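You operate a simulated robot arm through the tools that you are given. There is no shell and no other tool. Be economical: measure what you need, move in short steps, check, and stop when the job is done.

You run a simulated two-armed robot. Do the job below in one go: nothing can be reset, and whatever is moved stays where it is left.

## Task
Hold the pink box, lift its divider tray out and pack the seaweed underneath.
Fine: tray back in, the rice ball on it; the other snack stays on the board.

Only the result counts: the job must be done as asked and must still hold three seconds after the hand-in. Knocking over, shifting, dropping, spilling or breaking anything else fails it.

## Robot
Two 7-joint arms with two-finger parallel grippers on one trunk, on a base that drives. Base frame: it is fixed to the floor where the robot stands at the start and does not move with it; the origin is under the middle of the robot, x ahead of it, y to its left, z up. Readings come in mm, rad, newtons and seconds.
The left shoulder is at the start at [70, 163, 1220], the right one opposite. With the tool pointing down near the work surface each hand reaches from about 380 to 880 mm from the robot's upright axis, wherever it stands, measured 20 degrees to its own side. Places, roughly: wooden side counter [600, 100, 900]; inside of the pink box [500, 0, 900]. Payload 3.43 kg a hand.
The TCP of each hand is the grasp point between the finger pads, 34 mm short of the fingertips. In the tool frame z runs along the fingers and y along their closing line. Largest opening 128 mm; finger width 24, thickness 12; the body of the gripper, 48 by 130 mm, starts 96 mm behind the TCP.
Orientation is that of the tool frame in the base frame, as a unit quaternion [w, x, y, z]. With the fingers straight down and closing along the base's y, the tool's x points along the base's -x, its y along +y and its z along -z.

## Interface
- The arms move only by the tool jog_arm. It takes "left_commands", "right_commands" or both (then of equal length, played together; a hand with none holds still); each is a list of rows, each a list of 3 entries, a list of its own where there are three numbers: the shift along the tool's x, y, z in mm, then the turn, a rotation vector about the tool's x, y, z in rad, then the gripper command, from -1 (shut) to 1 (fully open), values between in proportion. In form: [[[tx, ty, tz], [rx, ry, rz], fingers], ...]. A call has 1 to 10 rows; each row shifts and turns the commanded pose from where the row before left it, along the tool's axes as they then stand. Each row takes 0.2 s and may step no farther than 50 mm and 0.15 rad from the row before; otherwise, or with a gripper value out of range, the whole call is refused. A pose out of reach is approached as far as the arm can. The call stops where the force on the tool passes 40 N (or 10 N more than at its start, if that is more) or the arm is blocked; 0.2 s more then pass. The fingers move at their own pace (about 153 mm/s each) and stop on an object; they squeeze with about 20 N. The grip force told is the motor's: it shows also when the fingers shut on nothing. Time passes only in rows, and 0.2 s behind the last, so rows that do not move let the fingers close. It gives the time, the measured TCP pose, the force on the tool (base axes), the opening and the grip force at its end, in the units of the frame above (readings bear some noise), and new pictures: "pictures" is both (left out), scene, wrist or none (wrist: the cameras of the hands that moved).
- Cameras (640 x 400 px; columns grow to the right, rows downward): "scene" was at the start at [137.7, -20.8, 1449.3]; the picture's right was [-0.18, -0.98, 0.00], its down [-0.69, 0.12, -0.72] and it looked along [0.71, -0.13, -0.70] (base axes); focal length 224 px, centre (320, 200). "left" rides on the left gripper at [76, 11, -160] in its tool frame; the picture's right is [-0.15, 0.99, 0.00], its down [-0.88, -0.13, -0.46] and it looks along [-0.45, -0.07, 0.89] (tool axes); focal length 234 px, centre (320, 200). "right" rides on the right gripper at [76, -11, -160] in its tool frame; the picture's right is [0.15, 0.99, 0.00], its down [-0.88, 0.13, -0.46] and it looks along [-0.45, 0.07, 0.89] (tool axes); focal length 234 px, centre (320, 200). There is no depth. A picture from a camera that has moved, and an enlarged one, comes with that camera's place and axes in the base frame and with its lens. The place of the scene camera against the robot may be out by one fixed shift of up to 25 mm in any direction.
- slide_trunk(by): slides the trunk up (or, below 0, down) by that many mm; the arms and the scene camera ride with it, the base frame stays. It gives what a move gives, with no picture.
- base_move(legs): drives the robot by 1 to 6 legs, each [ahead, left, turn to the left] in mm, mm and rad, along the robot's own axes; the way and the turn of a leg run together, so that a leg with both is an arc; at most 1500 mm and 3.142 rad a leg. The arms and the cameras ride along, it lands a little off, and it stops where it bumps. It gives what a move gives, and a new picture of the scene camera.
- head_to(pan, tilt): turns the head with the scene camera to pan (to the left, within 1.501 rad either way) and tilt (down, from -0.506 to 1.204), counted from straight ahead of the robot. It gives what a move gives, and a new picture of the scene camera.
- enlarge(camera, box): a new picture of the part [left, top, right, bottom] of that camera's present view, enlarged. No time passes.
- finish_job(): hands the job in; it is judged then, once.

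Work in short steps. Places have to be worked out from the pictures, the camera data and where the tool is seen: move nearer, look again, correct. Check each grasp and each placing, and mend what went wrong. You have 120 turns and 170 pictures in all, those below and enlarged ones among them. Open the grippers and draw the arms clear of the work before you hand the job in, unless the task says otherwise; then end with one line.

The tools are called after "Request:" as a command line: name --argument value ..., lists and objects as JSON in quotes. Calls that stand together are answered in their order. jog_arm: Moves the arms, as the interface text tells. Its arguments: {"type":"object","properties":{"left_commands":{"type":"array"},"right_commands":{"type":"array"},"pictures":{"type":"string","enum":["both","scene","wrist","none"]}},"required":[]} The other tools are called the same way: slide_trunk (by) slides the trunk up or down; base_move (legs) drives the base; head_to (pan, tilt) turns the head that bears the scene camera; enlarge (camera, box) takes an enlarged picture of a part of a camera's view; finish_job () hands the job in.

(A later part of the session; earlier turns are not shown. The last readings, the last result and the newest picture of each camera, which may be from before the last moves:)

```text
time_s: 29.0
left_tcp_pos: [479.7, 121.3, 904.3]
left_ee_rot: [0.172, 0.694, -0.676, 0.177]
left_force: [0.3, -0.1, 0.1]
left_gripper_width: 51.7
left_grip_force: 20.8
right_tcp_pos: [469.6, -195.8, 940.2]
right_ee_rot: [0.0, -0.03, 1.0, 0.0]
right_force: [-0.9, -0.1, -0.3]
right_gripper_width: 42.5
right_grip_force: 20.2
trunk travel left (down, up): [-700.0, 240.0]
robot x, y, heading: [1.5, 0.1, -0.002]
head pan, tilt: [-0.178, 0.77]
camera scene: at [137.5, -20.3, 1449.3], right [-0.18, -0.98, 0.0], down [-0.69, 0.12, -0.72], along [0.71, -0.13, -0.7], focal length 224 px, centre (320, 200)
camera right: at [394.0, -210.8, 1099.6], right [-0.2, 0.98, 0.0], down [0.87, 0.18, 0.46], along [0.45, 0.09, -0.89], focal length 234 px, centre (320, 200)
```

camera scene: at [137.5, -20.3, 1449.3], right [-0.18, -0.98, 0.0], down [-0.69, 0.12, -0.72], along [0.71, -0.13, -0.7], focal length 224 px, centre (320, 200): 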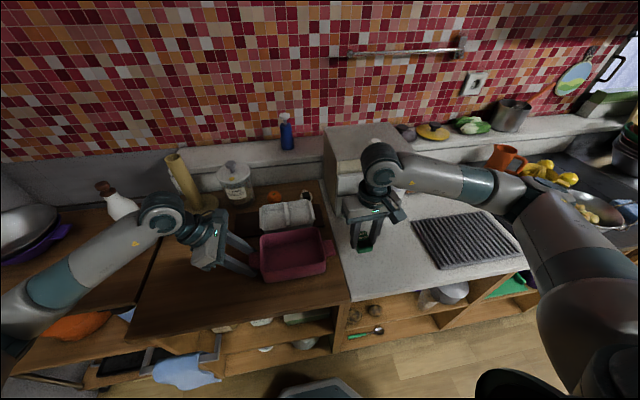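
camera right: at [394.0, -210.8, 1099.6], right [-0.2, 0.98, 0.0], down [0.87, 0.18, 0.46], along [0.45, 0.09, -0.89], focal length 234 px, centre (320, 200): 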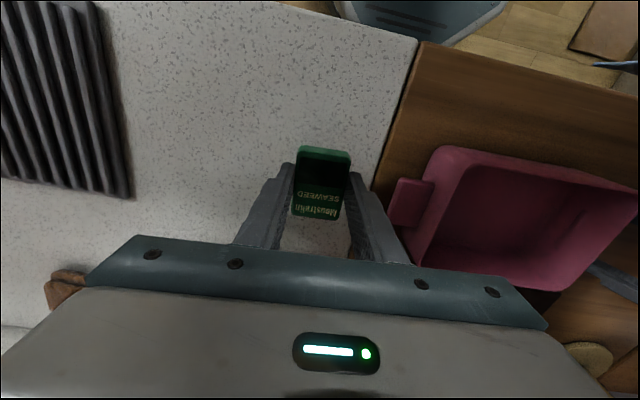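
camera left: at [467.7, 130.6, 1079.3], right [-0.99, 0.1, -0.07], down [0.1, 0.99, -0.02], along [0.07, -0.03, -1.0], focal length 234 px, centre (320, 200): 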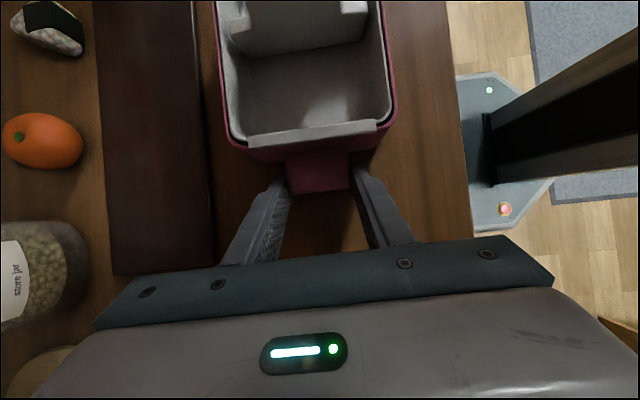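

Seaweed held (42.5 mm). I lift it over the rim and carry it above the box.

Request:
jog_arm --right_commands '[[[0, 0, -40], [0, 0, 0], -0.8], [[0, 0, -20], [0, 0, 0], -0.8], [[-4.4, 39.4, 0], [0, 0, 0], -0.8], [[-4.4, 39.4, 0], [0, 0, 0], -0.8], [[-4.4, 39.4, 0], [0, 0, 0], -0.8], [[-4.4, 39.4, 0], [0, 0, 0], -0.8], [[-4.4, 39.4, 0], [0, 0, 0.03], -0.8], [[0, 0, 0], [0, 0, 0], -0.8]]' --pictures "wrist"

```text
time_s: 30.8
left_tcp_pos: [478.9, 119.9, 904.2]
left_ee_rot: [0.173, 0.694, -0.676, 0.177]
left_force: [0.0, 1.0, 0.5]
left_gripper_width: 51.5
left_grip_force: 20.1
right_tcp_pos: [479.3, 1.3, 1000.3]
right_ee_rot: [0.0, -0.014, 1.0, 0.001]
right_force: [0.3, -0.2, 0.1]
right_gripper_width: 42.8
right_grip_force: 20.2
trunk travel left (down, up): [-700.0, 240.0]
robot x, y, heading: [3.4, -1.3, -0.002]
head pan, tilt: [-0.178, 0.77]
camera right: at [403.8, -11.6, 1159.5], right [-0.17, 0.98, 0.0], down [0.88, 0.15, 0.46], along [0.45, 0.08, -0.89], focal length 234 px, centre (320, 200)
```

right: 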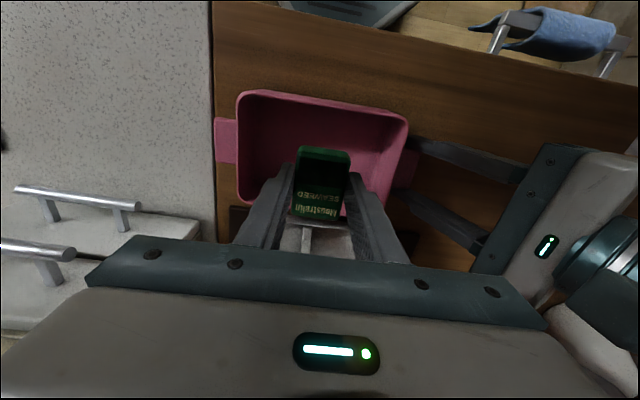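

Centred over the box; lowering inside until contact.

Request:
jog_arm --right_commands '[[[0, 0, 35], [0, 0, 0], -0.8], [[0, 0, 35], [0, 0, 0], -0.8], [[0, 0, 15], [0, 0, 0], -0.8], [[0, 0, 4], [0, 0, 0], -0.8], [[0, 0, 3], [0, 0, 0], -0.8], [[0, 0, 0], [0, 0, 0], -0.8]]'

```text
time_s: 32.2
left_tcp_pos: [478.8, 121.8, 904.6]
left_ee_rot: [0.173, 0.694, -0.676, 0.178]
left_force: [0.5, 0.5, -1.0]
left_gripper_width: 51.5
left_grip_force: 19.5
right_tcp_pos: [480.4, 2.4, 906.3]
right_ee_rot: [0.0, -0.015, 1.0, -0.001]
right_force: [0.3, -0.5, 0.2]
right_gripper_width: 42.8
right_grip_force: 19.3
trunk travel left (down, up): [-700.0, 240.0]
robot x, y, heading: [1.3, -1.5, 0.003]
head pan, tilt: [-0.178, 0.77]
camera scene: at [137.7, -20.6, 1449.3], right [-0.18, -0.98, 0.0], down [-0.69, 0.12, -0.72], along [0.71, -0.13, -0.7], focal length 224 px, centre (320, 200)
camera right: at [404.0, -10.5, 1067.1], right [-0.17, 0.98, 0.0], down [0.88, 0.16, 0.46], along [0.45, 0.08, -0.89], focal length 234 px, centre (320, 200)
```

scene: 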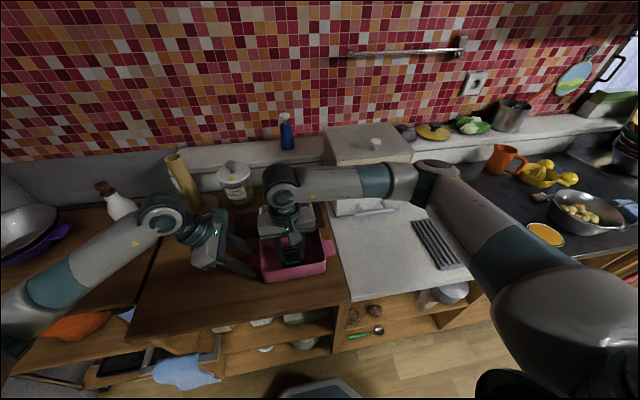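
right: 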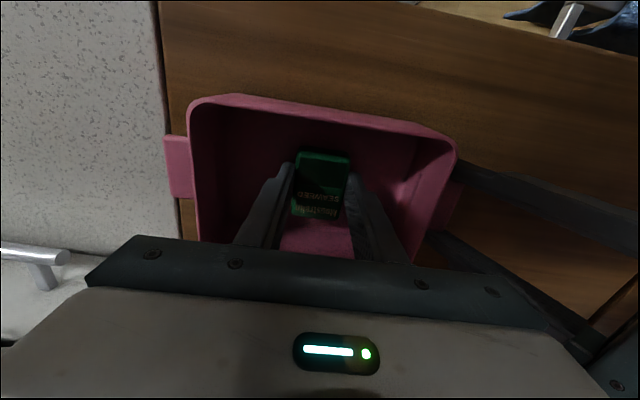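

No contact yet; a few mm more.

Request:
jog_arm --right_commands '[[[0, 0, 2], [0, 0, 0], -0.8], [[0, 0, 2], [0, 0, 0], -0.8], [[0, 0, 0], [0, 0, 0], -0.8]]' --pictures "none"

```text
time_s: 33.0
left_tcp_pos: [479.4, 121.6, 903.8]
left_ee_rot: [0.173, 0.694, -0.676, 0.178]
left_force: [-0.4, 0.2, 0.2]
left_gripper_width: 51.2
left_grip_force: 20.1
right_tcp_pos: [480.0, 1.6, 902.8]
right_ee_rot: [0.0, -0.015, 1.0, 0.0]
right_force: [-0.1, 0.2, 0.1]
right_gripper_width: 43.0
right_grip_force: 19.8
trunk travel left (down, up): [-700.0, 240.0]
robot x, y, heading: [2.4, -0.4, 0.001]
head pan, tilt: [-0.178, 0.77]
```

Request:
jog_arm --right_commands '[[[0, 0, 2], [0, 0, 0], -0.8], [[0, 0, 2], [0, 0, 0], -0.8], [[0, 0, 0], [0, 0, 0], -0.8]]' --pictures "none"

```text
time_s: 33.8
left_tcp_pos: [479.5, 121.7, 903.3]
left_ee_rot: [0.172, 0.694, -0.676, 0.177]
left_force: [2.2, -1.0, -8.3]
left_gripper_width: 51.6
left_grip_force: 20.0
right_tcp_pos: [479.7, 3.4, 900.9]
right_ee_rot: [0.001, -0.016, 1.0, 0.001]
right_force: [0.2, -0.9, 19.9]
right_gripper_width: 42.5
right_grip_force: 20.0
trunk travel left (down, up): [-700.0, 240.0]
robot x, y, heading: [-1.0, 2.9, -0.004]
head pan, tilt: [-0.178, 0.77]
```

Contact with the box floor (20 N). I ease off, open, and rise.

Request:
jog_arm --right_commands '[[[0, 0, -2], [0, 0, 0], -0.8], [[0, 0, 0], [0, 0, 0], -0.4], [[0, 0, 0], [0, 0, 0], 0.1], [[0, 0, 0], [0, 0, 0], 0.1], [[0, 0, -40], [0, 0, 0], 0.1], [[0, 0, -50], [0, 0, 0], 0.1], [[0, 0, -50], [0, 0, 0], 0.1]]'

Request:
enlarge --camera "right" --box '[200, 60, 440, 210]'

```text
time_s: 35.4
left_tcp_pos: [478.7, 120.4, 904.8]
left_ee_rot: [0.173, 0.694, -0.676, 0.177]
left_force: [0.2, 0.0, 0.0]
left_gripper_width: 51.8
left_grip_force: 19.6
right_tcp_pos: [480.2, 1.9, 1043.3]
right_ee_rot: [0.0, -0.014, 1.0, 0.0]
right_force: [0.5, 0.0, -0.8]
right_gripper_width: 70.4
right_grip_force: 0.0
trunk travel left (down, up): [-700.0, 240.0]
robot x, y, heading: [-1.2, 1.6, 0.002]
head pan, tilt: [-0.178, 0.77]
camera scene: at [137.0, -20.3, 1449.3], right [-0.18, -0.98, 0.0], down [-0.69, 0.12, -0.72], along [0.71, -0.13, -0.7], focal length 224 px, centre (320, 200)
camera right: at [404.5, -11.0, 1202.5], right [-0.17, 0.98, 0.0], down [0.88, 0.16, 0.46], along [0.45, 0.08, -0.89], focal length 234 px, centre (320, 200)
```

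scene: 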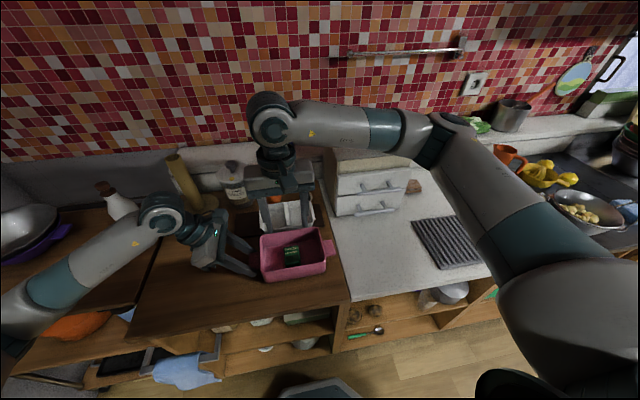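
right: 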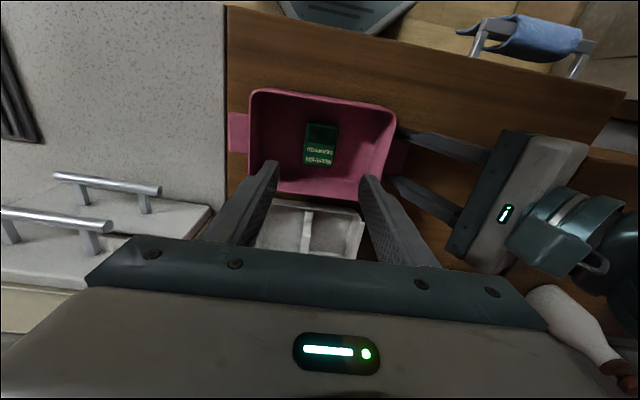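

```text
2.67 times, centred on (320, 135) of right
camera zoom: at [404.5, -11.0, 1202.5], right [-0.17, 0.98, 0.0], down [0.88, 0.16, 0.46], along [0.45, 0.08, -0.89], focal length 624 px, centre (320, 373)
```

zoom: 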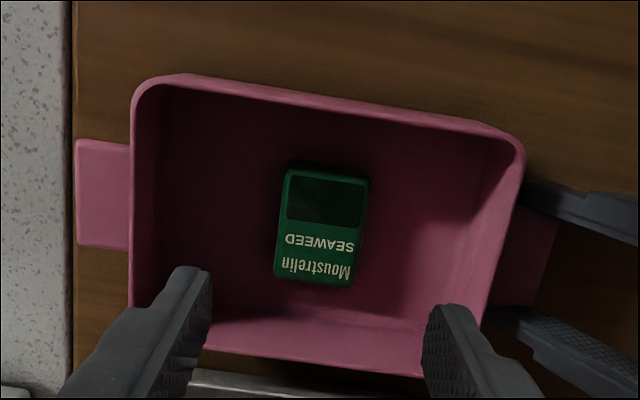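

Seaweed lies flat in the box. Back over the tray to fetch it.

Request:
jog_arm --right_commands '[[[-37, 0, 0], [0, 0, 0], 0.0], [[-37, 0, 0], [0, 0, 0], 0.0], [[-37, 0, 0], [0, 0, 0], -0.1], [[-37, 0, 0], [0, 0, 0], -0.1], [[0, 0, 35], [0, 0, 0], -0.1], [[0, 0, 35], [0, 0, 0], -0.1], [[0, 0, 20], [0, 0, 0], -0.1], [[0, 0, 0], [0, 0, 0], -0.1]]' --pictures "wrist"

```text
time_s: 37.2
left_tcp_pos: [479.8, 121.0, 904.2]
left_ee_rot: [0.173, 0.694, -0.676, 0.178]
left_force: [-0.1, -0.4, -0.4]
left_gripper_width: 51.5
left_grip_force: 20.2
right_tcp_pos: [627.8, 6.6, 951.0]
right_ee_rot: [0.001, -0.015, 1.0, 0.0]
right_force: [-0.4, 0.1, -0.4]
right_gripper_width: 57.6
right_grip_force: 0.2
trunk travel left (down, up): [-700.0, 240.0]
robot x, y, heading: [-1.1, -1.6, 0.0]
head pan, tilt: [-0.178, 0.77]
camera right: at [552.0, -6.2, 1111.1], right [-0.17, 0.98, 0.0], down [0.88, 0.16, 0.46], along [0.45, 0.08, -0.89], focal length 234 px, centre (320, 200)
```

right: 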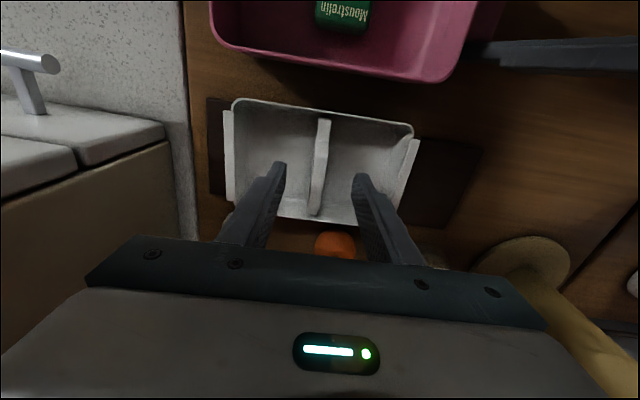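

Request:
jog_arm --right_commands '[[[0, 0, 8], [0, 0, 0], -0.1], [[0, 0, 6.5], [0, 0, 0], -0.1], [[0, 0, 0], [0, 0, 0], -0.5], [[0, 0, 0], [0, 0, 0], -0.8], [[0, 0, 0], [0, 0, 0], -1], [[0, 0, 0], [0, 0, 0], -1], [[0, 0, 0], [0, 0, 0], -1]]' --pictures "wrist"

```text
time_s: 38.8
left_tcp_pos: [479.1, 122.3, 903.0]
left_ee_rot: [0.173, 0.694, -0.676, 0.177]
left_force: [0.4, -0.2, 0.6]
left_gripper_width: 51.4
left_grip_force: 20.1
right_tcp_pos: [627.8, 6.2, 936.6]
right_ee_rot: [0.0, -0.015, 1.0, 0.0]
right_force: [1.1, 0.0, -0.6]
right_gripper_width: 10.9
right_grip_force: 20.0
trunk travel left (down, up): [-700.0, 240.0]
robot x, y, heading: [-2.2, 1.1, -0.003]
head pan, tilt: [-0.178, 0.77]
camera right: at [552.0, -6.2, 1096.9], right [-0.17, 0.98, 0.0], down [0.88, 0.16, 0.46], along [0.45, 0.08, -0.89], focal length 234 px, centre (320, 200)
```

right: 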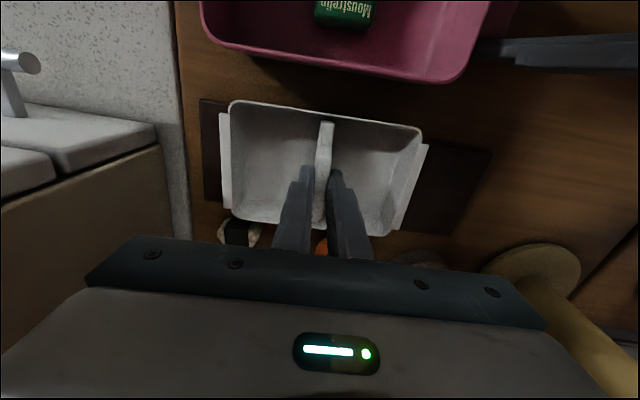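

Tray gripped the same as before. I lift it and carry it back over the box.

Request:
jog_arm --right_commands '[[[0, 0, -20], [0, 0, 0], -1], [[0, 0, -30], [0, 0, 0], -1], [[0, 0, -28], [0, 0, 0], -1], [[37, -0.5, 0], [0, 0, 0], -1], [[37, -0.5, 0], [0, 0, 0], -1], [[37, -0.5, 0], [0, 0, 0], -1], [[36.8, -0.5, 0], [0, 0, 0], -1], [[0, 0, 20], [0, 0, 0], -1], [[0, 0, 0], [0, 0, 0], -1]]'

Request:
enlarge --camera "right" --box '[180, 60, 460, 260]'

```text
time_s: 40.8
left_tcp_pos: [478.3, 121.8, 903.2]
left_ee_rot: [0.172, 0.694, -0.676, 0.177]
left_force: [0.7, 0.5, 0.5]
left_gripper_width: 51.3
left_grip_force: 20.3
right_tcp_pos: [479.1, 1.5, 995.1]
right_ee_rot: [-0.001, -0.015, 1.0, 0.0]
right_force: [-0.8, -0.2, 0.0]
right_gripper_width: 11.0
right_grip_force: 19.9
trunk travel left (down, up): [-700.0, 240.0]
robot x, y, heading: [1.2, 1.1, -0.002]
head pan, tilt: [-0.178, 0.77]
camera scene: at [137.4, -20.6, 1449.3], right [-0.18, -0.98, 0.0], down [-0.69, 0.12, -0.72], along [0.71, -0.13, -0.7], focal length 224 px, centre (320, 200)
camera right: at [404.1, -11.8, 1155.4], right [-0.17, 0.98, 0.0], down [0.88, 0.16, 0.46], along [0.45, 0.08, -0.89], focal length 234 px, centre (320, 200)
```

scene: 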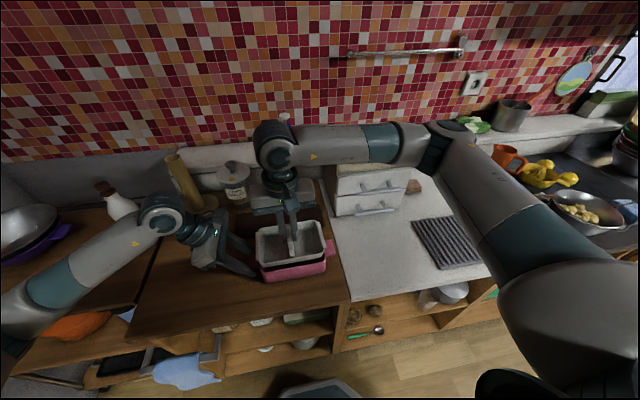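
right: 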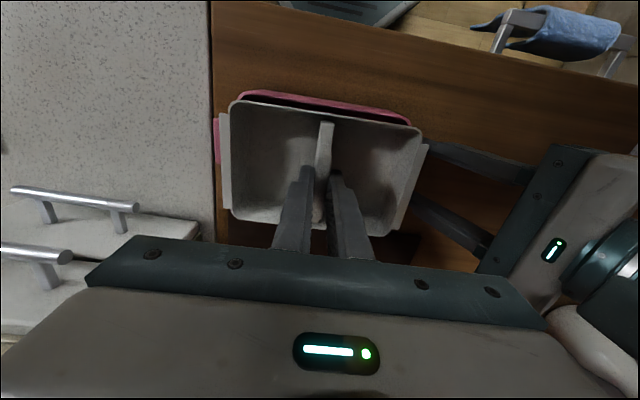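

```text
2.00 times, centred on (320, 160) of right
camera zoom: at [404.1, -11.8, 1155.4], right [-0.17, 0.98, 0.0], down [0.88, 0.16, 0.46], along [0.45, 0.08, -0.89], focal length 468 px, centre (320, 280)
```

zoom: 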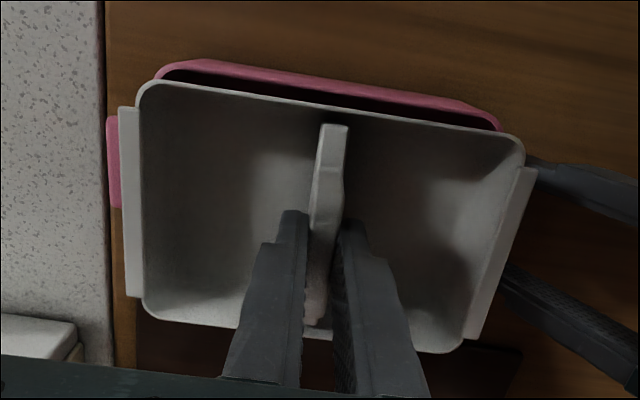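

Request:
jog_arm --right_commands '[[[0, -0.8, 15], [0, 0, 0], -1], [[0, 0, 15], [0, 0, 0], -1], [[0, 0, 0], [0, 0, 0], -1]]' --pictures "wrist"

Request:
enlarge --camera "right" --box '[180, 60, 460, 260]'

```text
time_s: 41.6
left_tcp_pos: [479.0, 121.8, 904.8]
left_ee_rot: [0.173, 0.694, -0.676, 0.178]
left_force: [-0.7, 0.0, 0.3]
left_gripper_width: 51.6
left_grip_force: 20.2
right_tcp_pos: [479.0, 0.2, 964.8]
right_ee_rot: [0.001, -0.015, 1.0, 0.001]
right_force: [-0.2, -0.2, 0.0]
right_gripper_width: 11.3
right_grip_force: 19.8
trunk travel left (down, up): [-700.0, 240.0]
robot x, y, heading: [0.9, 0.7, -0.001]
head pan, tilt: [-0.178, 0.77]
camera right: at [404.4, -13.2, 1125.1], right [-0.18, 0.98, 0.0], down [0.88, 0.16, 0.46], along [0.45, 0.08, -0.89], focal length 234 px, centre (320, 200)
```

right: 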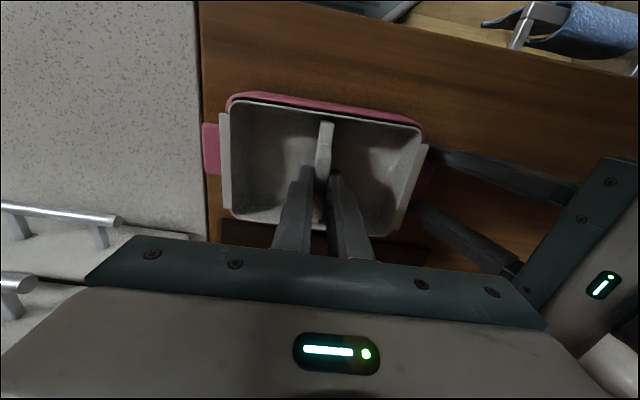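

```text
2.00 times, centred on (320, 160) of right
camera zoom: at [404.4, -13.2, 1125.1], right [-0.18, 0.98, 0.0], down [0.88, 0.16, 0.46], along [0.45, 0.08, -0.89], focal length 468 px, centre (320, 280)
```

zoom: 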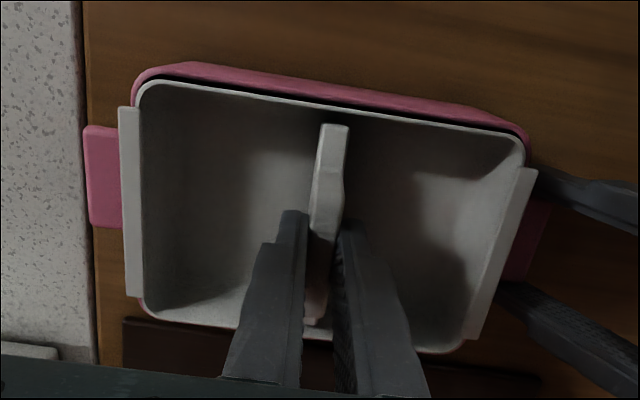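

Lined up with the box within about a millimetre. Lowering gently.

Request:
jog_arm --right_commands '[[[-0.5, 0.5, 8], [0, 0, 0], -1], [[0, 0, 7], [0, 0, 0], -1], [[0, 0, 4], [0, 0, 0], -1], [[0, 0, 3], [0, 0, 0], -1], [[0, 0, 0], [0, 0, 0], -1]]'

Request:
enlarge --camera "scene" --box '[220, 180, 380, 290]'

```text
time_s: 42.2
left_tcp_pos: [477.6, 122.2, 904.1]
left_ee_rot: [0.171, 0.695, -0.676, 0.176]
left_force: [-1.4, 1.7, 6.8]
left_gripper_width: 51.5
left_grip_force: 20.1
right_tcp_pos: [480.9, -0.3, 958.8]
right_ee_rot: [0.002, -0.015, 1.0, 0.001]
right_force: [-1.2, -1.7, 7.1]
right_gripper_width: 11.3
right_grip_force: 20.0
trunk travel left (down, up): [-700.0, 240.0]
robot x, y, heading: [1.7, -1.8, 0.001]
head pan, tilt: [-0.178, 0.77]
stopped in row 2 (right hand): the force on the tool passed its limit (the readings are from after the stop); the commanded pose is now the measured one
camera scene: at [135.9, -21.1, 1449.7], right [-0.18, -0.98, 0.0], down [-0.68, 0.12, -0.72], along [0.71, -0.13, -0.7], focal length 224 px, centre (320, 200)
camera right: at [403.9, -13.3, 1118.0], right [-0.18, 0.98, 0.0], down [0.87, 0.16, 0.46], along [0.45, 0.08, -0.89], focal length 234 px, centre (320, 200)
```

scene: 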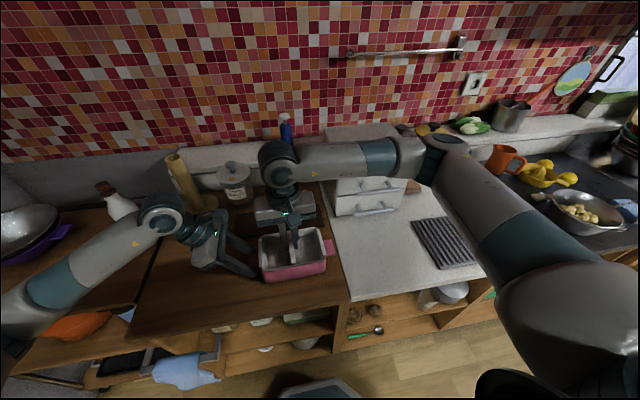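
right: 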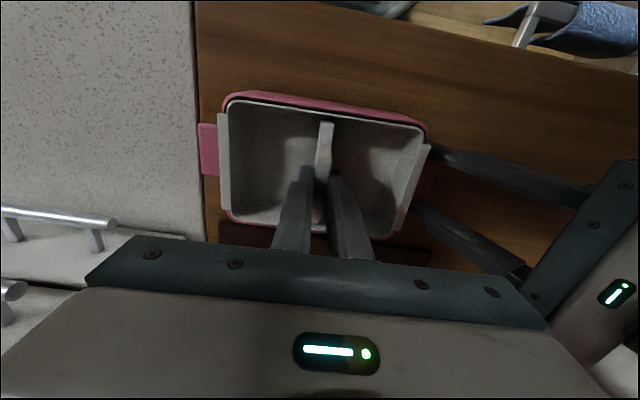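

```text
3.64 times, centred on (300, 235) of scene
camera zoom: at [135.9, -21.1, 1449.7], right [-0.18, -0.98, 0.0], down [-0.68, 0.12, -0.72], along [0.71, -0.13, -0.7], focal length 813 px, centre (393, 73)
```

zoom: 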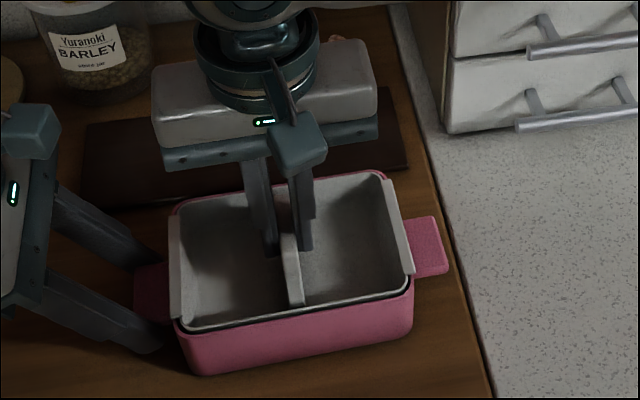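

Request:
enlarge --camera "right" --box '[180, 60, 460, 260]'

Request:
enlarge --camera "left" --box '[180, 0, 440, 160]'

```text
2.00 times, centred on (320, 160) of right
camera zoom: at [403.9, -13.3, 1118.0], right [-0.18, 0.98, 0.0], down [0.87, 0.16, 0.46], along [0.45, 0.08, -0.89], focal length 468 px, centre (320, 280)
```

zoom: 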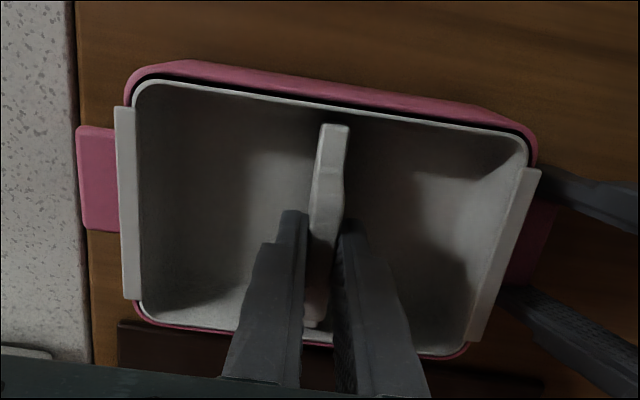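

```text
2.46 times, centred on (310, 80) of left
camera zoom: at [467.0, 130.5, 1079.4], right [-0.99, 0.1, -0.07], down [0.1, 0.99, -0.02], along [0.07, -0.03, -1.0], focal length 576 px, centre (345, 495)
```

zoom: 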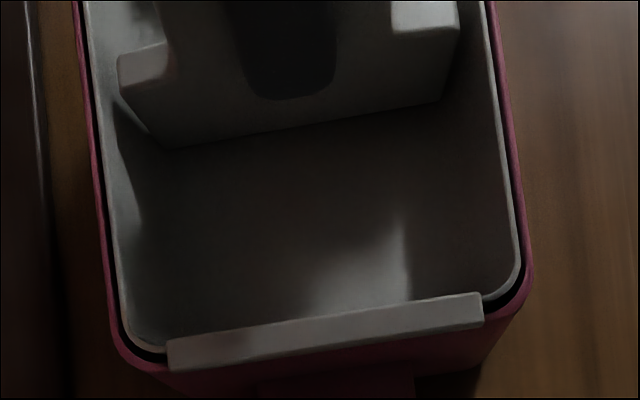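

The left camera shows the tray's lip and rim exactly where they were at the start: the tray had slipped ~20 mm down in the fingers on first lifting, so z≈959 is the seated height. I release and check.

Request:
jog_arm --right_commands '[[[0, 0, 0], [0, 0, 0], -0.8], [[0, 0, 0], [0, 0, 0], -0.4], [[0, 0, 0], [0, 0, 0], -0.1], [[0, 0, -30], [0, 0, 0], -0.1], [[0, 0, -50], [0, 0, 0], -0.1], [[0, 0, -20], [0, 0, 0], -0.1]]'

Request:
enlarge --camera "right" --box '[200, 60, 440, 210]'

Request:
enlarge --camera "scene" --box '[220, 180, 380, 290]'

Request:
enlarge --camera "left" --box '[180, 0, 440, 160]'

```text
time_s: 43.6
left_tcp_pos: [480.3, 121.8, 903.1]
left_ee_rot: [0.171, 0.695, -0.676, 0.176]
left_force: [-3.3, 0.3, 16.3]
left_gripper_width: 51.7
left_grip_force: 20.2
right_tcp_pos: [479.1, 0.3, 1058.0]
right_ee_rot: [0.003, -0.015, 1.0, 0.002]
right_force: [0.1, -0.5, -0.5]
right_gripper_width: 57.7
right_grip_force: 0.0
trunk travel left (down, up): [-700.0, 240.0]
robot x, y, heading: [-0.8, 4.2, 0.0]
head pan, tilt: [-0.178, 0.77]
camera scene: at [135.8, -21.1, 1449.5], right [-0.18, -0.98, 0.0], down [-0.68, 0.12, -0.72], along [0.71, -0.13, -0.7], focal length 224 px, centre (320, 200)
camera right: at [402.9, -13.3, 1217.6], right [-0.17, 0.98, 0.0], down [0.87, 0.15, 0.46], along [0.45, 0.08, -0.89], focal length 234 px, centre (320, 200)
```

scene: 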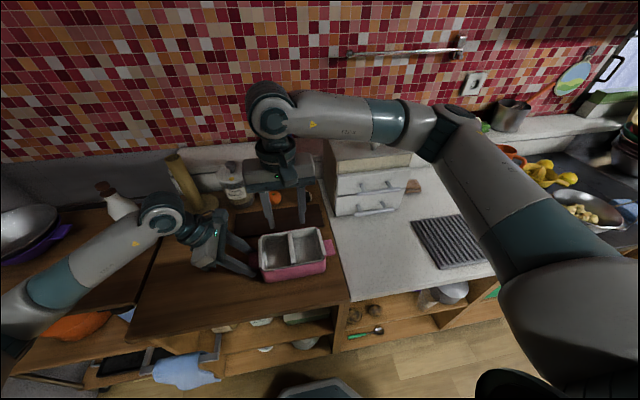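
right: 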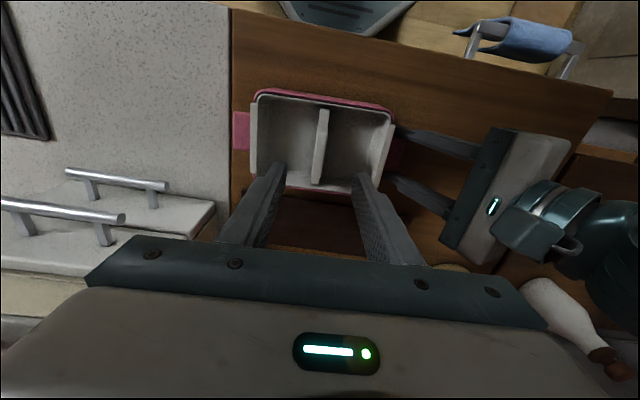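

```text
2.67 times, centred on (320, 135) of right
camera zoom: at [402.9, -13.3, 1217.6], right [-0.17, 0.98, 0.0], down [0.87, 0.15, 0.46], along [0.45, 0.08, -0.89], focal length 624 px, centre (320, 373)
```

zoom: 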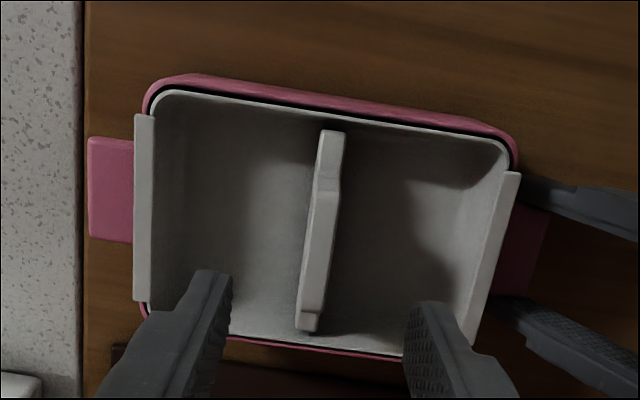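

```text
3.64 times, centred on (300, 235) of scene
camera zoom: at [135.8, -21.1, 1449.5], right [-0.18, -0.98, 0.0], down [-0.68, 0.12, -0.72], along [0.71, -0.13, -0.7], focal length 813 px, centre (393, 73)
```

zoom: 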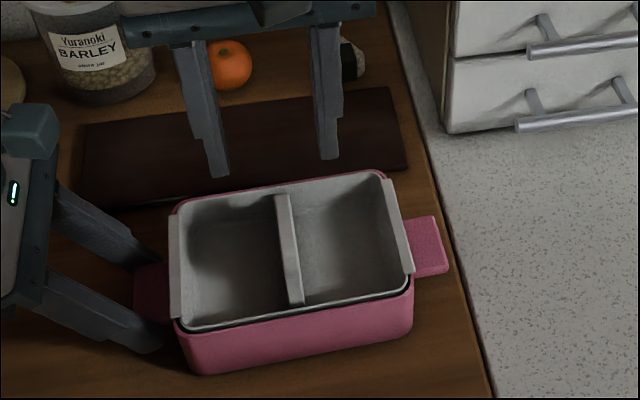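

```text
2.46 times, centred on (310, 80) of left
camera zoom: at [467.1, 130.5, 1079.3], right [-0.99, 0.1, -0.07], down [0.1, 0.99, -0.02], along [0.07, -0.03, -1.0], focal length 576 px, centre (345, 495)
```

zoom: 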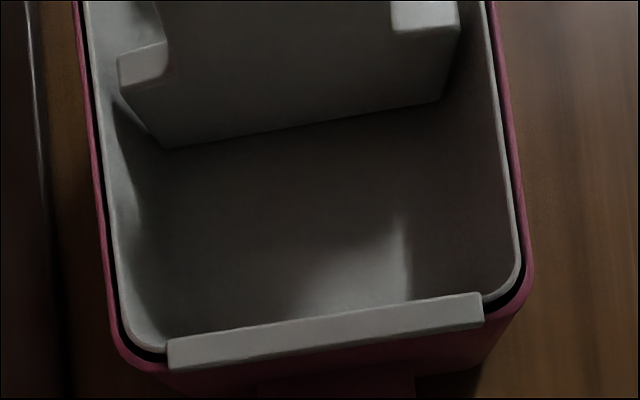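

Tray is seated and empty-handed. I release the left hand from the handle, draw it back along its axis, and bring the right hand toward the rice ball to look.

Request:
jog_arm --left_commands '[[[0, 0, 0], [0, 0, 0], -0.5], [[0, 0, 0], [0, 0, 0], 0], [[0, 0, 0], [0, 0, 0], 0.2], [[0, 0, -30], [0, 0, 0], 0.2], [[0, 0, -45], [0, 0, 0], 0.2], [[0, 0, -45], [0, 0, 0], 0.2], [[-45, 0, 0], [0, 0, 0], 0.2]]' --right_commands '[[[0, 0, 0], [0, 0, 0], 0.2], [[-40, -11, -5], [0, 0, 0], 0.2], [[-40, -11, -5], [0, 0, 0], 0.2], [[-35, -11, 0], [0, 0, 0], 0.2], [[-25, -11, 0], [0, 0, 0], 0.2], [[0, -11, 0], [0, 0, 0], 0.2], [[0, -11, 0], [0, 0, 0], 0.2]]'

Request:
enlarge --camera "right" --box '[200, 100, 440, 250]'

Request:
enlarge --camera "scene" --box '[220, 150, 380, 290]'

```text
time_s: 45.2
left_tcp_pos: [474.7, 221.5, 987.6]
left_ee_rot: [0.173, 0.694, -0.676, 0.177]
left_force: [0.2, 0.4, -0.5]
left_gripper_width: 76.7
left_grip_force: 0.1
right_tcp_pos: [622.0, -60.5, 1068.2]
right_ee_rot: [0.002, -0.015, 1.0, 0.001]
right_force: [0.5, -0.3, -0.2]
right_gripper_width: 76.9
right_grip_force: 0.1
trunk travel left (down, up): [-700.0, 240.0]
robot x, y, heading: [1.6, 1.0, 0.006]
head pan, tilt: [-0.178, 0.77]
camera scene: at [136.6, -18.6, 1449.5], right [-0.18, -0.98, 0.0], down [-0.68, 0.12, -0.72], along [0.71, -0.13, -0.7], focal length 224 px, centre (320, 200)
camera right: at [545.7, -73.4, 1227.4], right [-0.18, 0.98, 0.0], down [0.87, 0.16, 0.46], along [0.45, 0.08, -0.89], focal length 234 px, centre (320, 200)
camera left: at [464.3, 229.4, 1162.9], right [-0.99, 0.1, -0.07], down [0.1, 0.99, -0.02], along [0.07, -0.03, -1.0], focal length 234 px, centre (320, 200)
```

scene: 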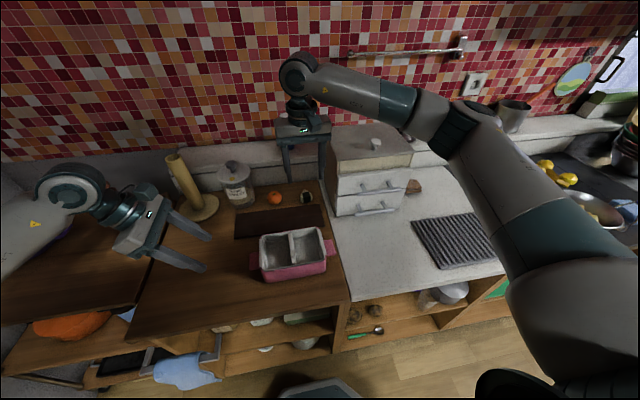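
right: 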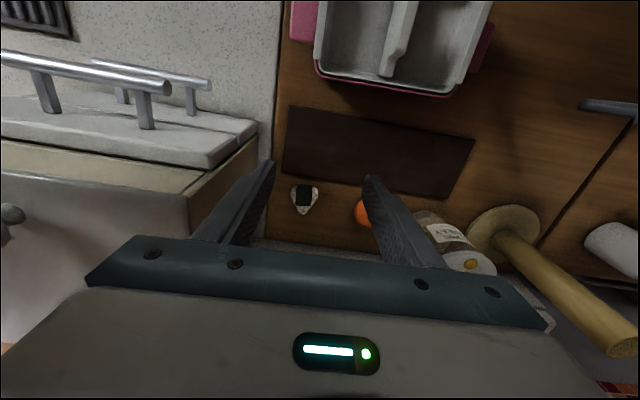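
left: 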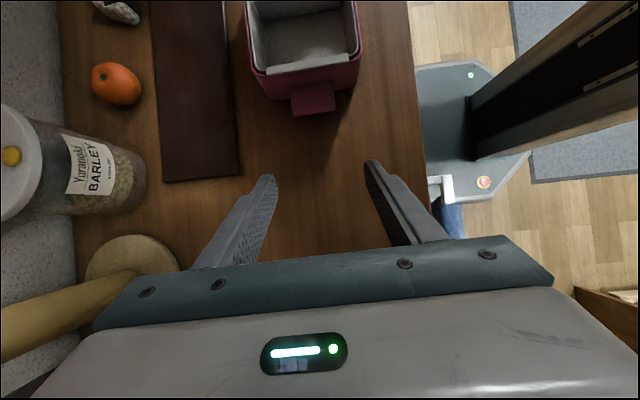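

```text
2.67 times, centred on (320, 175) of right
camera zoom: at [545.7, -73.4, 1227.4], right [-0.18, 0.98, 0.0], down [0.87, 0.16, 0.46], along [0.45, 0.08, -0.89], focal length 624 px, centre (320, 267)
```

zoom: 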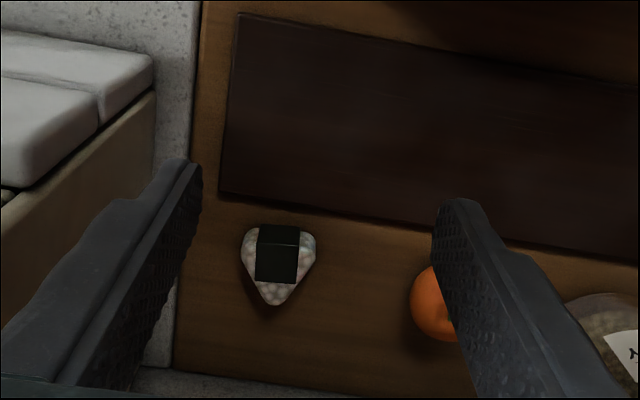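

```text
2.86 times, centred on (300, 220) of scene
camera zoom: at [136.6, -18.6, 1449.5], right [-0.18, -0.98, 0.0], down [-0.68, 0.12, -0.72], along [0.71, -0.13, -0.7], focal length 638 px, centre (377, 143)
```

zoom: 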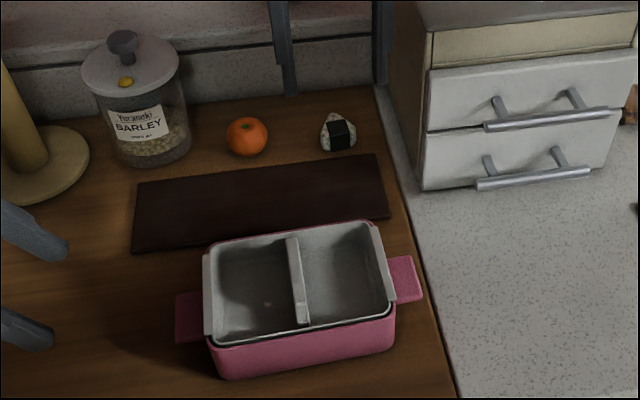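

The rice ball lies flat: base edge facing me at x≈702, apex at x≈752, centred y≈−69, turned ≈+0.13. I'll close along its axis (x), so I turn the right hand by ~1.47 rad.

Request:
jog_arm --right_commands '[[[0, 0, 0], [0, 0, 0.147], 0.3], [[0, 0, 0], [0, 0, 0.147], 0.3], [[0, 0, 0], [0, 0, 0.147], 0.3], [[0, 0, 0], [0, 0, 0.147], 0.3], [[0, 0, 0], [0, 0, 0.147], 0.3], [[0, 0, 0], [0, 0, 0.147], 0.3], [[0, 0, 0], [0, 0, 0.147], 0.3], [[0, 0, 0], [0, 0, 0.147], 0.3], [[0, 0, 0], [0, 0, 0.147], 0.3], [[0, 0, 0], [0, 0, 0.147], 0.3]]'

```text
time_s: 47.4
left_tcp_pos: [478.1, 219.1, 986.1]
left_ee_rot: [0.173, 0.695, -0.676, 0.176]
left_force: [0.7, 0.5, -0.3]
left_gripper_width: 77.0
left_grip_force: 0.0
right_tcp_pos: [622.0, -61.8, 1067.6]
right_ee_rot: [0.0, 0.661, 0.751, 0.003]
right_force: [-0.7, -0.6, 1.0]
right_gripper_width: 83.3
right_grip_force: 0.1
trunk travel left (down, up): [-700.0, 240.0]
robot x, y, heading: [-4.6, 2.0, 0.002]
head pan, tilt: [-0.178, 0.77]
camera scene: at [137.7, -20.8, 1449.3], right [-0.18, -0.98, 0.0], down [-0.69, 0.12, -0.72], along [0.71, -0.13, -0.7], focal length 224 px, centre (320, 200)
camera right: at [601.5, 12.3, 1227.5], right [0.96, 0.27, 0.0], down [0.24, -0.86, 0.45], along [0.13, -0.44, -0.89], focal length 234 px, centre (320, 200)
```

scene: 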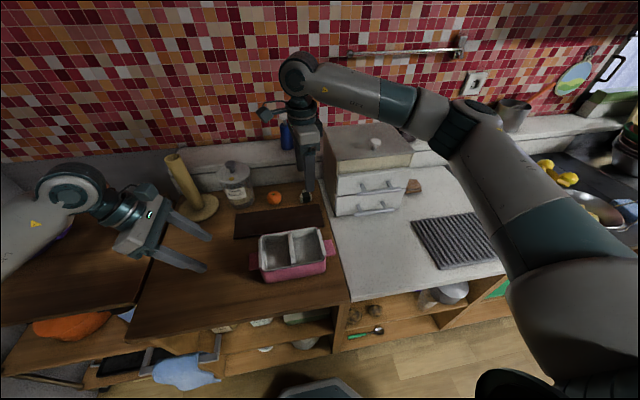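
right: 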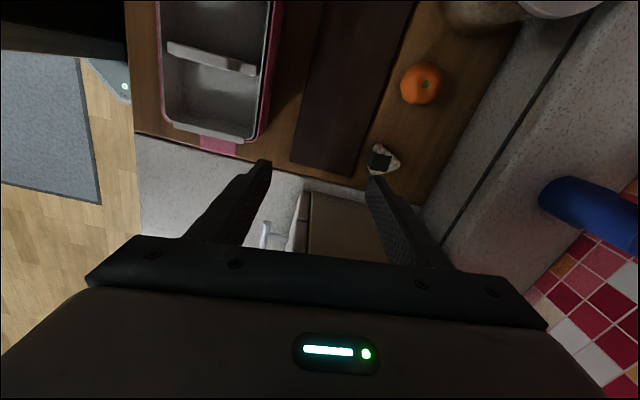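

Request:
jog_arm --right_commands '[[[-7, 34, 0], [0, 0, 0], 0.3], [[-7, 34, 0], [0, 0, 0], 0.3], [[-7, 33, 0], [0, 0, 0], 0.3], [[0, 0, 35], [0, 0, 0], 0.3], [[0, 0, 35], [0, 0, 0], 0.2], [[0, 0, 0], [0, 0, 0], 0.2]]'

Request:
enlarge --camera "right" --box '[200, 80, 440, 230]'

```text
time_s: 48.8
left_tcp_pos: [476.7, 219.7, 987.5]
left_ee_rot: [0.172, 0.695, -0.676, 0.176]
left_force: [0.1, -0.1, 0.1]
left_gripper_width: 76.7
left_grip_force: 0.0
right_tcp_pos: [726.5, -70.1, 997.2]
right_ee_rot: [0.002, 0.66, 0.751, 0.002]
right_force: [-0.3, 1.3, -0.1]
right_gripper_width: 76.7
right_grip_force: 0.1
trunk travel left (down, up): [-700.0, 240.0]
robot x, y, heading: [0.0, -3.4, -0.002]
head pan, tilt: [-0.178, 0.77]
camera scene: at [137.3, -20.4, 1449.4], right [-0.18, -0.98, 0.0], down [-0.69, 0.12, -0.72], along [0.71, -0.13, -0.7], focal length 224 px, centre (320, 200)
camera right: at [704.6, 4.6, 1157.2], right [0.96, 0.27, 0.01], down [0.24, -0.86, 0.45], along [0.13, -0.44, -0.89], focal length 234 px, centre (320, 200)
```

scene: 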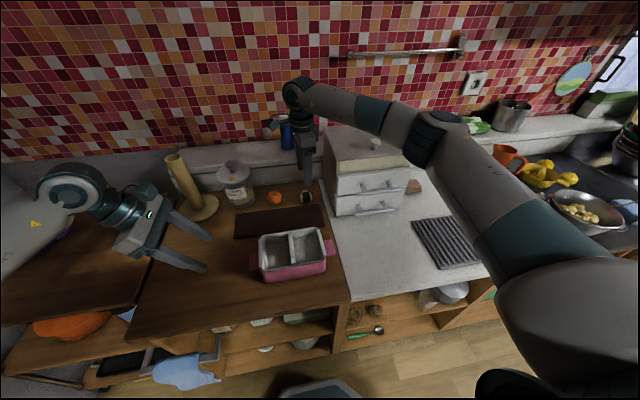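
right: 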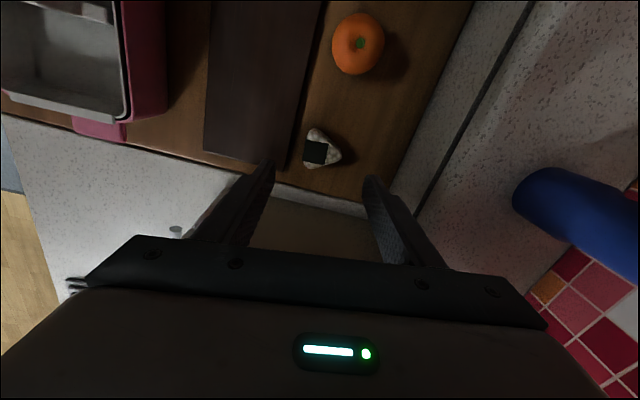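

```text
2.67 times, centred on (320, 155) of right
camera zoom: at [704.6, 4.6, 1157.2], right [0.96, 0.27, 0.01], down [0.24, -0.86, 0.45], along [0.13, -0.44, -0.89], focal length 624 px, centre (320, 320)
```

zoom: 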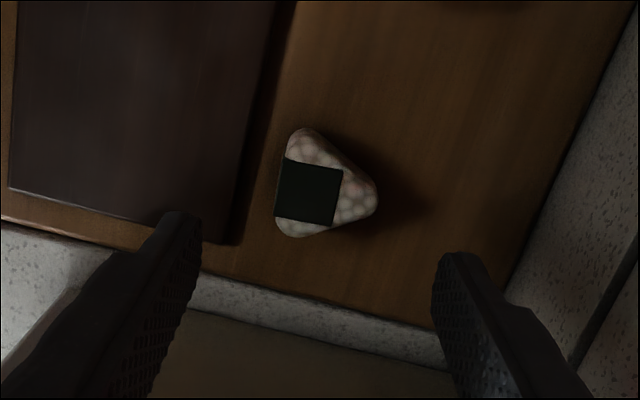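

Rice ball centre ≈(731,−69), axis turned ≈0.17. To keep the right forearm well above the drawer cabinet, I raise the trunk first.

Request:
slide_trunk --by 160

```text
time_s: 50.6
left_tcp_pos: [477.1, 218.6, 1147.3]
left_ee_rot: [0.172, 0.695, -0.676, 0.175]
left_force: [1.2, -0.1, -1.2]
left_gripper_width: 76.6
left_grip_force: 0.1
right_tcp_pos: [727.0, -69.0, 1157.7]
right_ee_rot: [0.001, 0.659, 0.752, 0.002]
right_force: [0.1, -0.2, 0.2]
right_gripper_width: 77.2
right_grip_force: 0.1
trunk travel left (down, up): [-860.0, 80.0]
robot x, y, heading: [-2.0, -3.1, 0.0]
head pan, tilt: [-0.178, 0.77]
```

Request:
jog_arm --right_commands '[[[0, 4, 40], [0, 0, -0.04], 0.15], [[0, 0, 45], [0, 0, 0], 0.15], [[0, 0, 45], [0, 0, 0], 0.15], [[0, 0, 45], [0, 0, 0], 0.15], [[0, 0, 32], [0, 0, 0], 0.15], [[0, 0, 0], [0, 0, 0], 0.15]]'

Request:
enlarge --camera "right" --box '[200, 80, 440, 230]'

```text
time_s: 52.0
left_tcp_pos: [476.6, 219.2, 1146.7]
left_ee_rot: [0.172, 0.694, -0.676, 0.176]
left_force: [-0.2, -0.7, 0.3]
left_gripper_width: 76.6
left_grip_force: 0.0
right_tcp_pos: [731.6, -68.0, 948.8]
right_ee_rot: [0.001, 0.644, 0.765, 0.002]
right_force: [-0.3, 0.1, 0.2]
right_gripper_width: 73.8
right_grip_force: 0.0
trunk travel left (down, up): [-860.0, 80.0]
robot x, y, heading: [1.7, -0.2, -0.002]
head pan, tilt: [-0.178, 0.77]
camera scene: at [137.2, -20.8, 1609.4], right [-0.18, -0.98, 0.0], down [-0.69, 0.12, -0.72], along [0.71, -0.13, -0.7], focal length 224 px, centre (320, 200)
camera right: at [706.6, 4.3, 1109.5], right [0.95, 0.31, 0.01], down [0.28, -0.85, 0.45], along [0.15, -0.43, -0.89], focal length 234 px, centre (320, 200)
```

scene: 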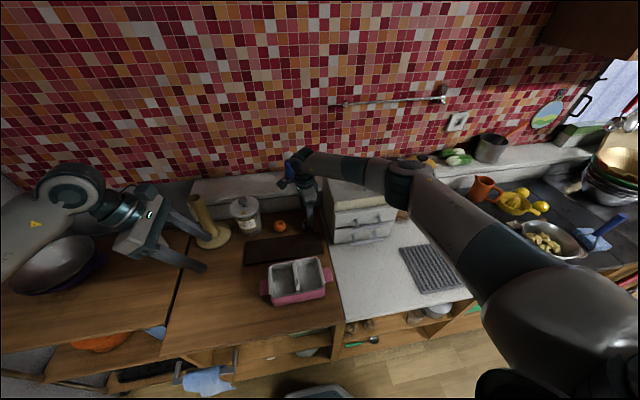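
right: 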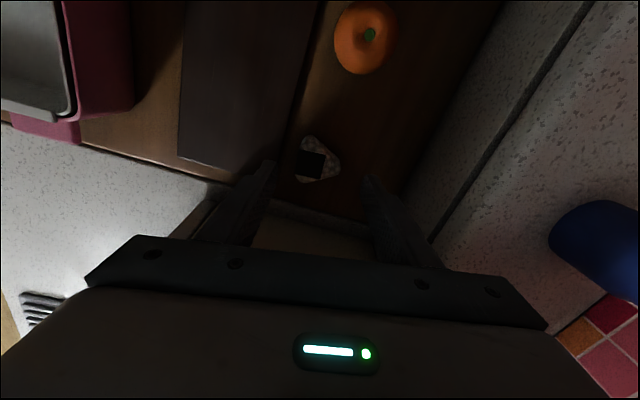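

```text
2.67 times, centred on (320, 155) of right
camera zoom: at [706.6, 4.3, 1109.5], right [0.95, 0.31, 0.01], down [0.28, -0.85, 0.45], along [0.15, -0.43, -0.89], focal length 624 px, centre (320, 320)
```

zoom: 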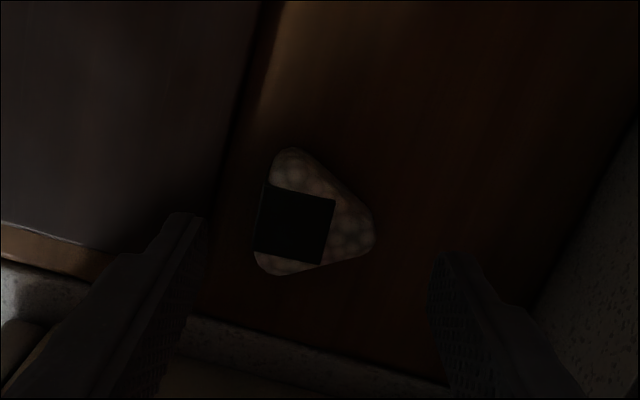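

Aligned; I shift 3 mm to −y and lower to just above board level.

Request:
jog_arm --right_commands '[[[-3, 0, 20], [0, 0, 0], 0.15], [[0, 0, 14], [0, 0, 0], 0.15], [[0, 0, 7], [0, 0, 0], 0.15], [[0, 0, 0], [0, 0, 0], 0.15]]'

Request:
enlarge --camera "scene" --box '[240, 140, 380, 260]'

```text
time_s: 53.0
left_tcp_pos: [476.7, 219.8, 1146.4]
left_ee_rot: [0.172, 0.695, -0.675, 0.177]
left_force: [-0.1, 0.2, 0.5]
left_gripper_width: 76.7
left_grip_force: 0.2
right_tcp_pos: [733.0, -71.2, 909.5]
right_ee_rot: [0.001, 0.645, 0.764, 0.002]
right_force: [-0.2, 1.0, 0.5]
right_gripper_width: 73.6
right_grip_force: 0.1
trunk travel left (down, up): [-860.0, 80.0]
robot x, y, heading: [-0.3, 2.2, 0.001]
head pan, tilt: [-0.178, 0.77]
camera scene: at [137.9, -20.8, 1609.3], right [-0.18, -0.98, 0.0], down [-0.69, 0.12, -0.72], along [0.71, -0.13, -0.7], focal length 224 px, centre (320, 200)
camera right: at [707.7, 1.8, 1068.7], right [0.95, 0.31, 0.0], down [0.28, -0.85, 0.45], along [0.15, -0.43, -0.89], focal length 234 px, centre (320, 200)
```

scene: 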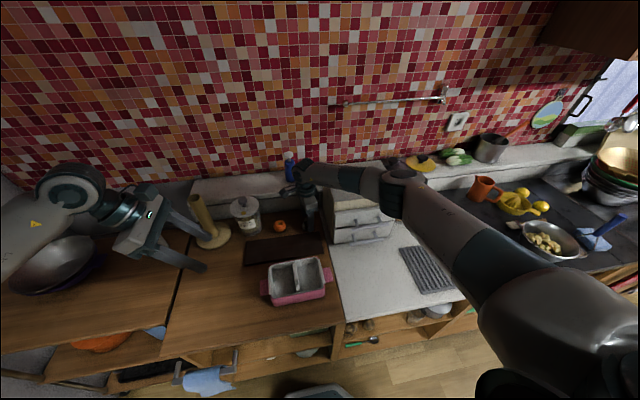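
right: 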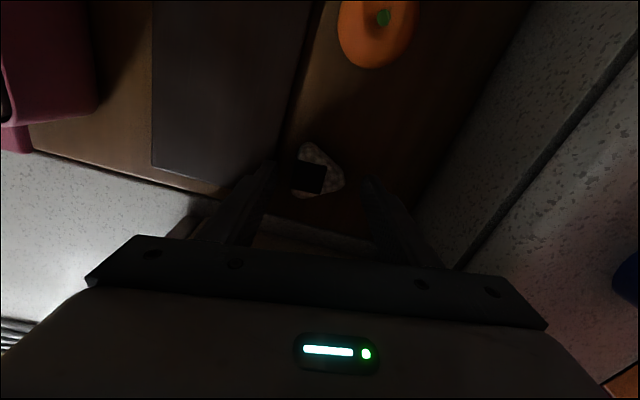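

```text
3.33 times, centred on (310, 200) of scene
camera zoom: at [137.9, -20.8, 1609.3], right [-0.18, -0.98, 0.0], down [-0.69, 0.12, -0.72], along [0.71, -0.13, -0.7], focal length 745 px, centre (353, 200)
```

zoom: 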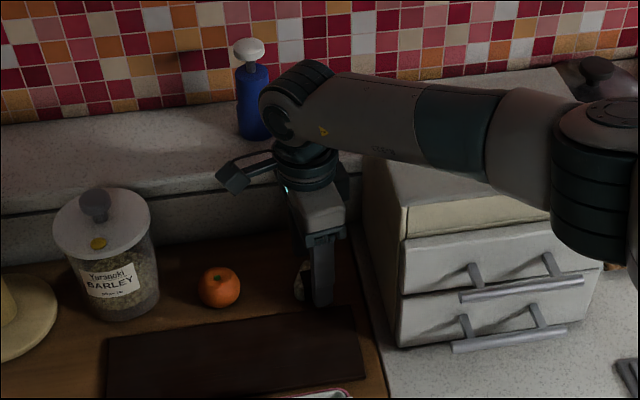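

Fingers straddle the rice ball. A touch lower, then close gently.

Request:
jog_arm --right_commands '[[[0, 0, 2.5], [0, 0, 0], 0.15], [[0, 0, 0], [0, 0, 0], -0.1], [[0, 0, 0], [0, 0, 0], -0.3], [[0, 0, 0], [0, 0, 0], -0.5], [[0, 0, 0], [0, 0, 0], -0.5]]' --pictures "wrist"

```text
time_s: 54.2
left_tcp_pos: [477.5, 218.5, 1146.2]
left_ee_rot: [0.172, 0.694, -0.676, 0.175]
left_force: [0.4, -0.2, 0.1]
left_gripper_width: 76.7
left_grip_force: 0.0
right_tcp_pos: [732.8, -70.0, 906.4]
right_ee_rot: [0.0, 0.644, 0.765, 0.002]
right_force: [0.7, -0.5, 0.2]
right_gripper_width: 44.6
right_grip_force: 19.7
trunk travel left (down, up): [-860.0, 80.0]
robot x, y, heading: [-2.4, 0.9, 0.001]
head pan, tilt: [-0.178, 0.77]
camera right: at [707.7, 1.7, 1066.5], right [0.95, 0.31, 0.0], down [0.28, -0.85, 0.45], along [0.15, -0.43, -0.89], focal length 234 px, centre (320, 200)
```

right: 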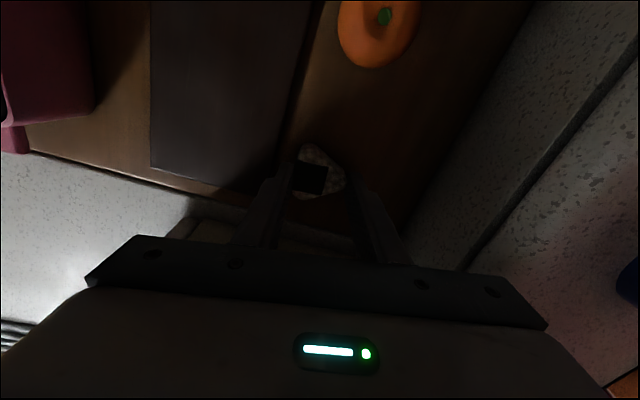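

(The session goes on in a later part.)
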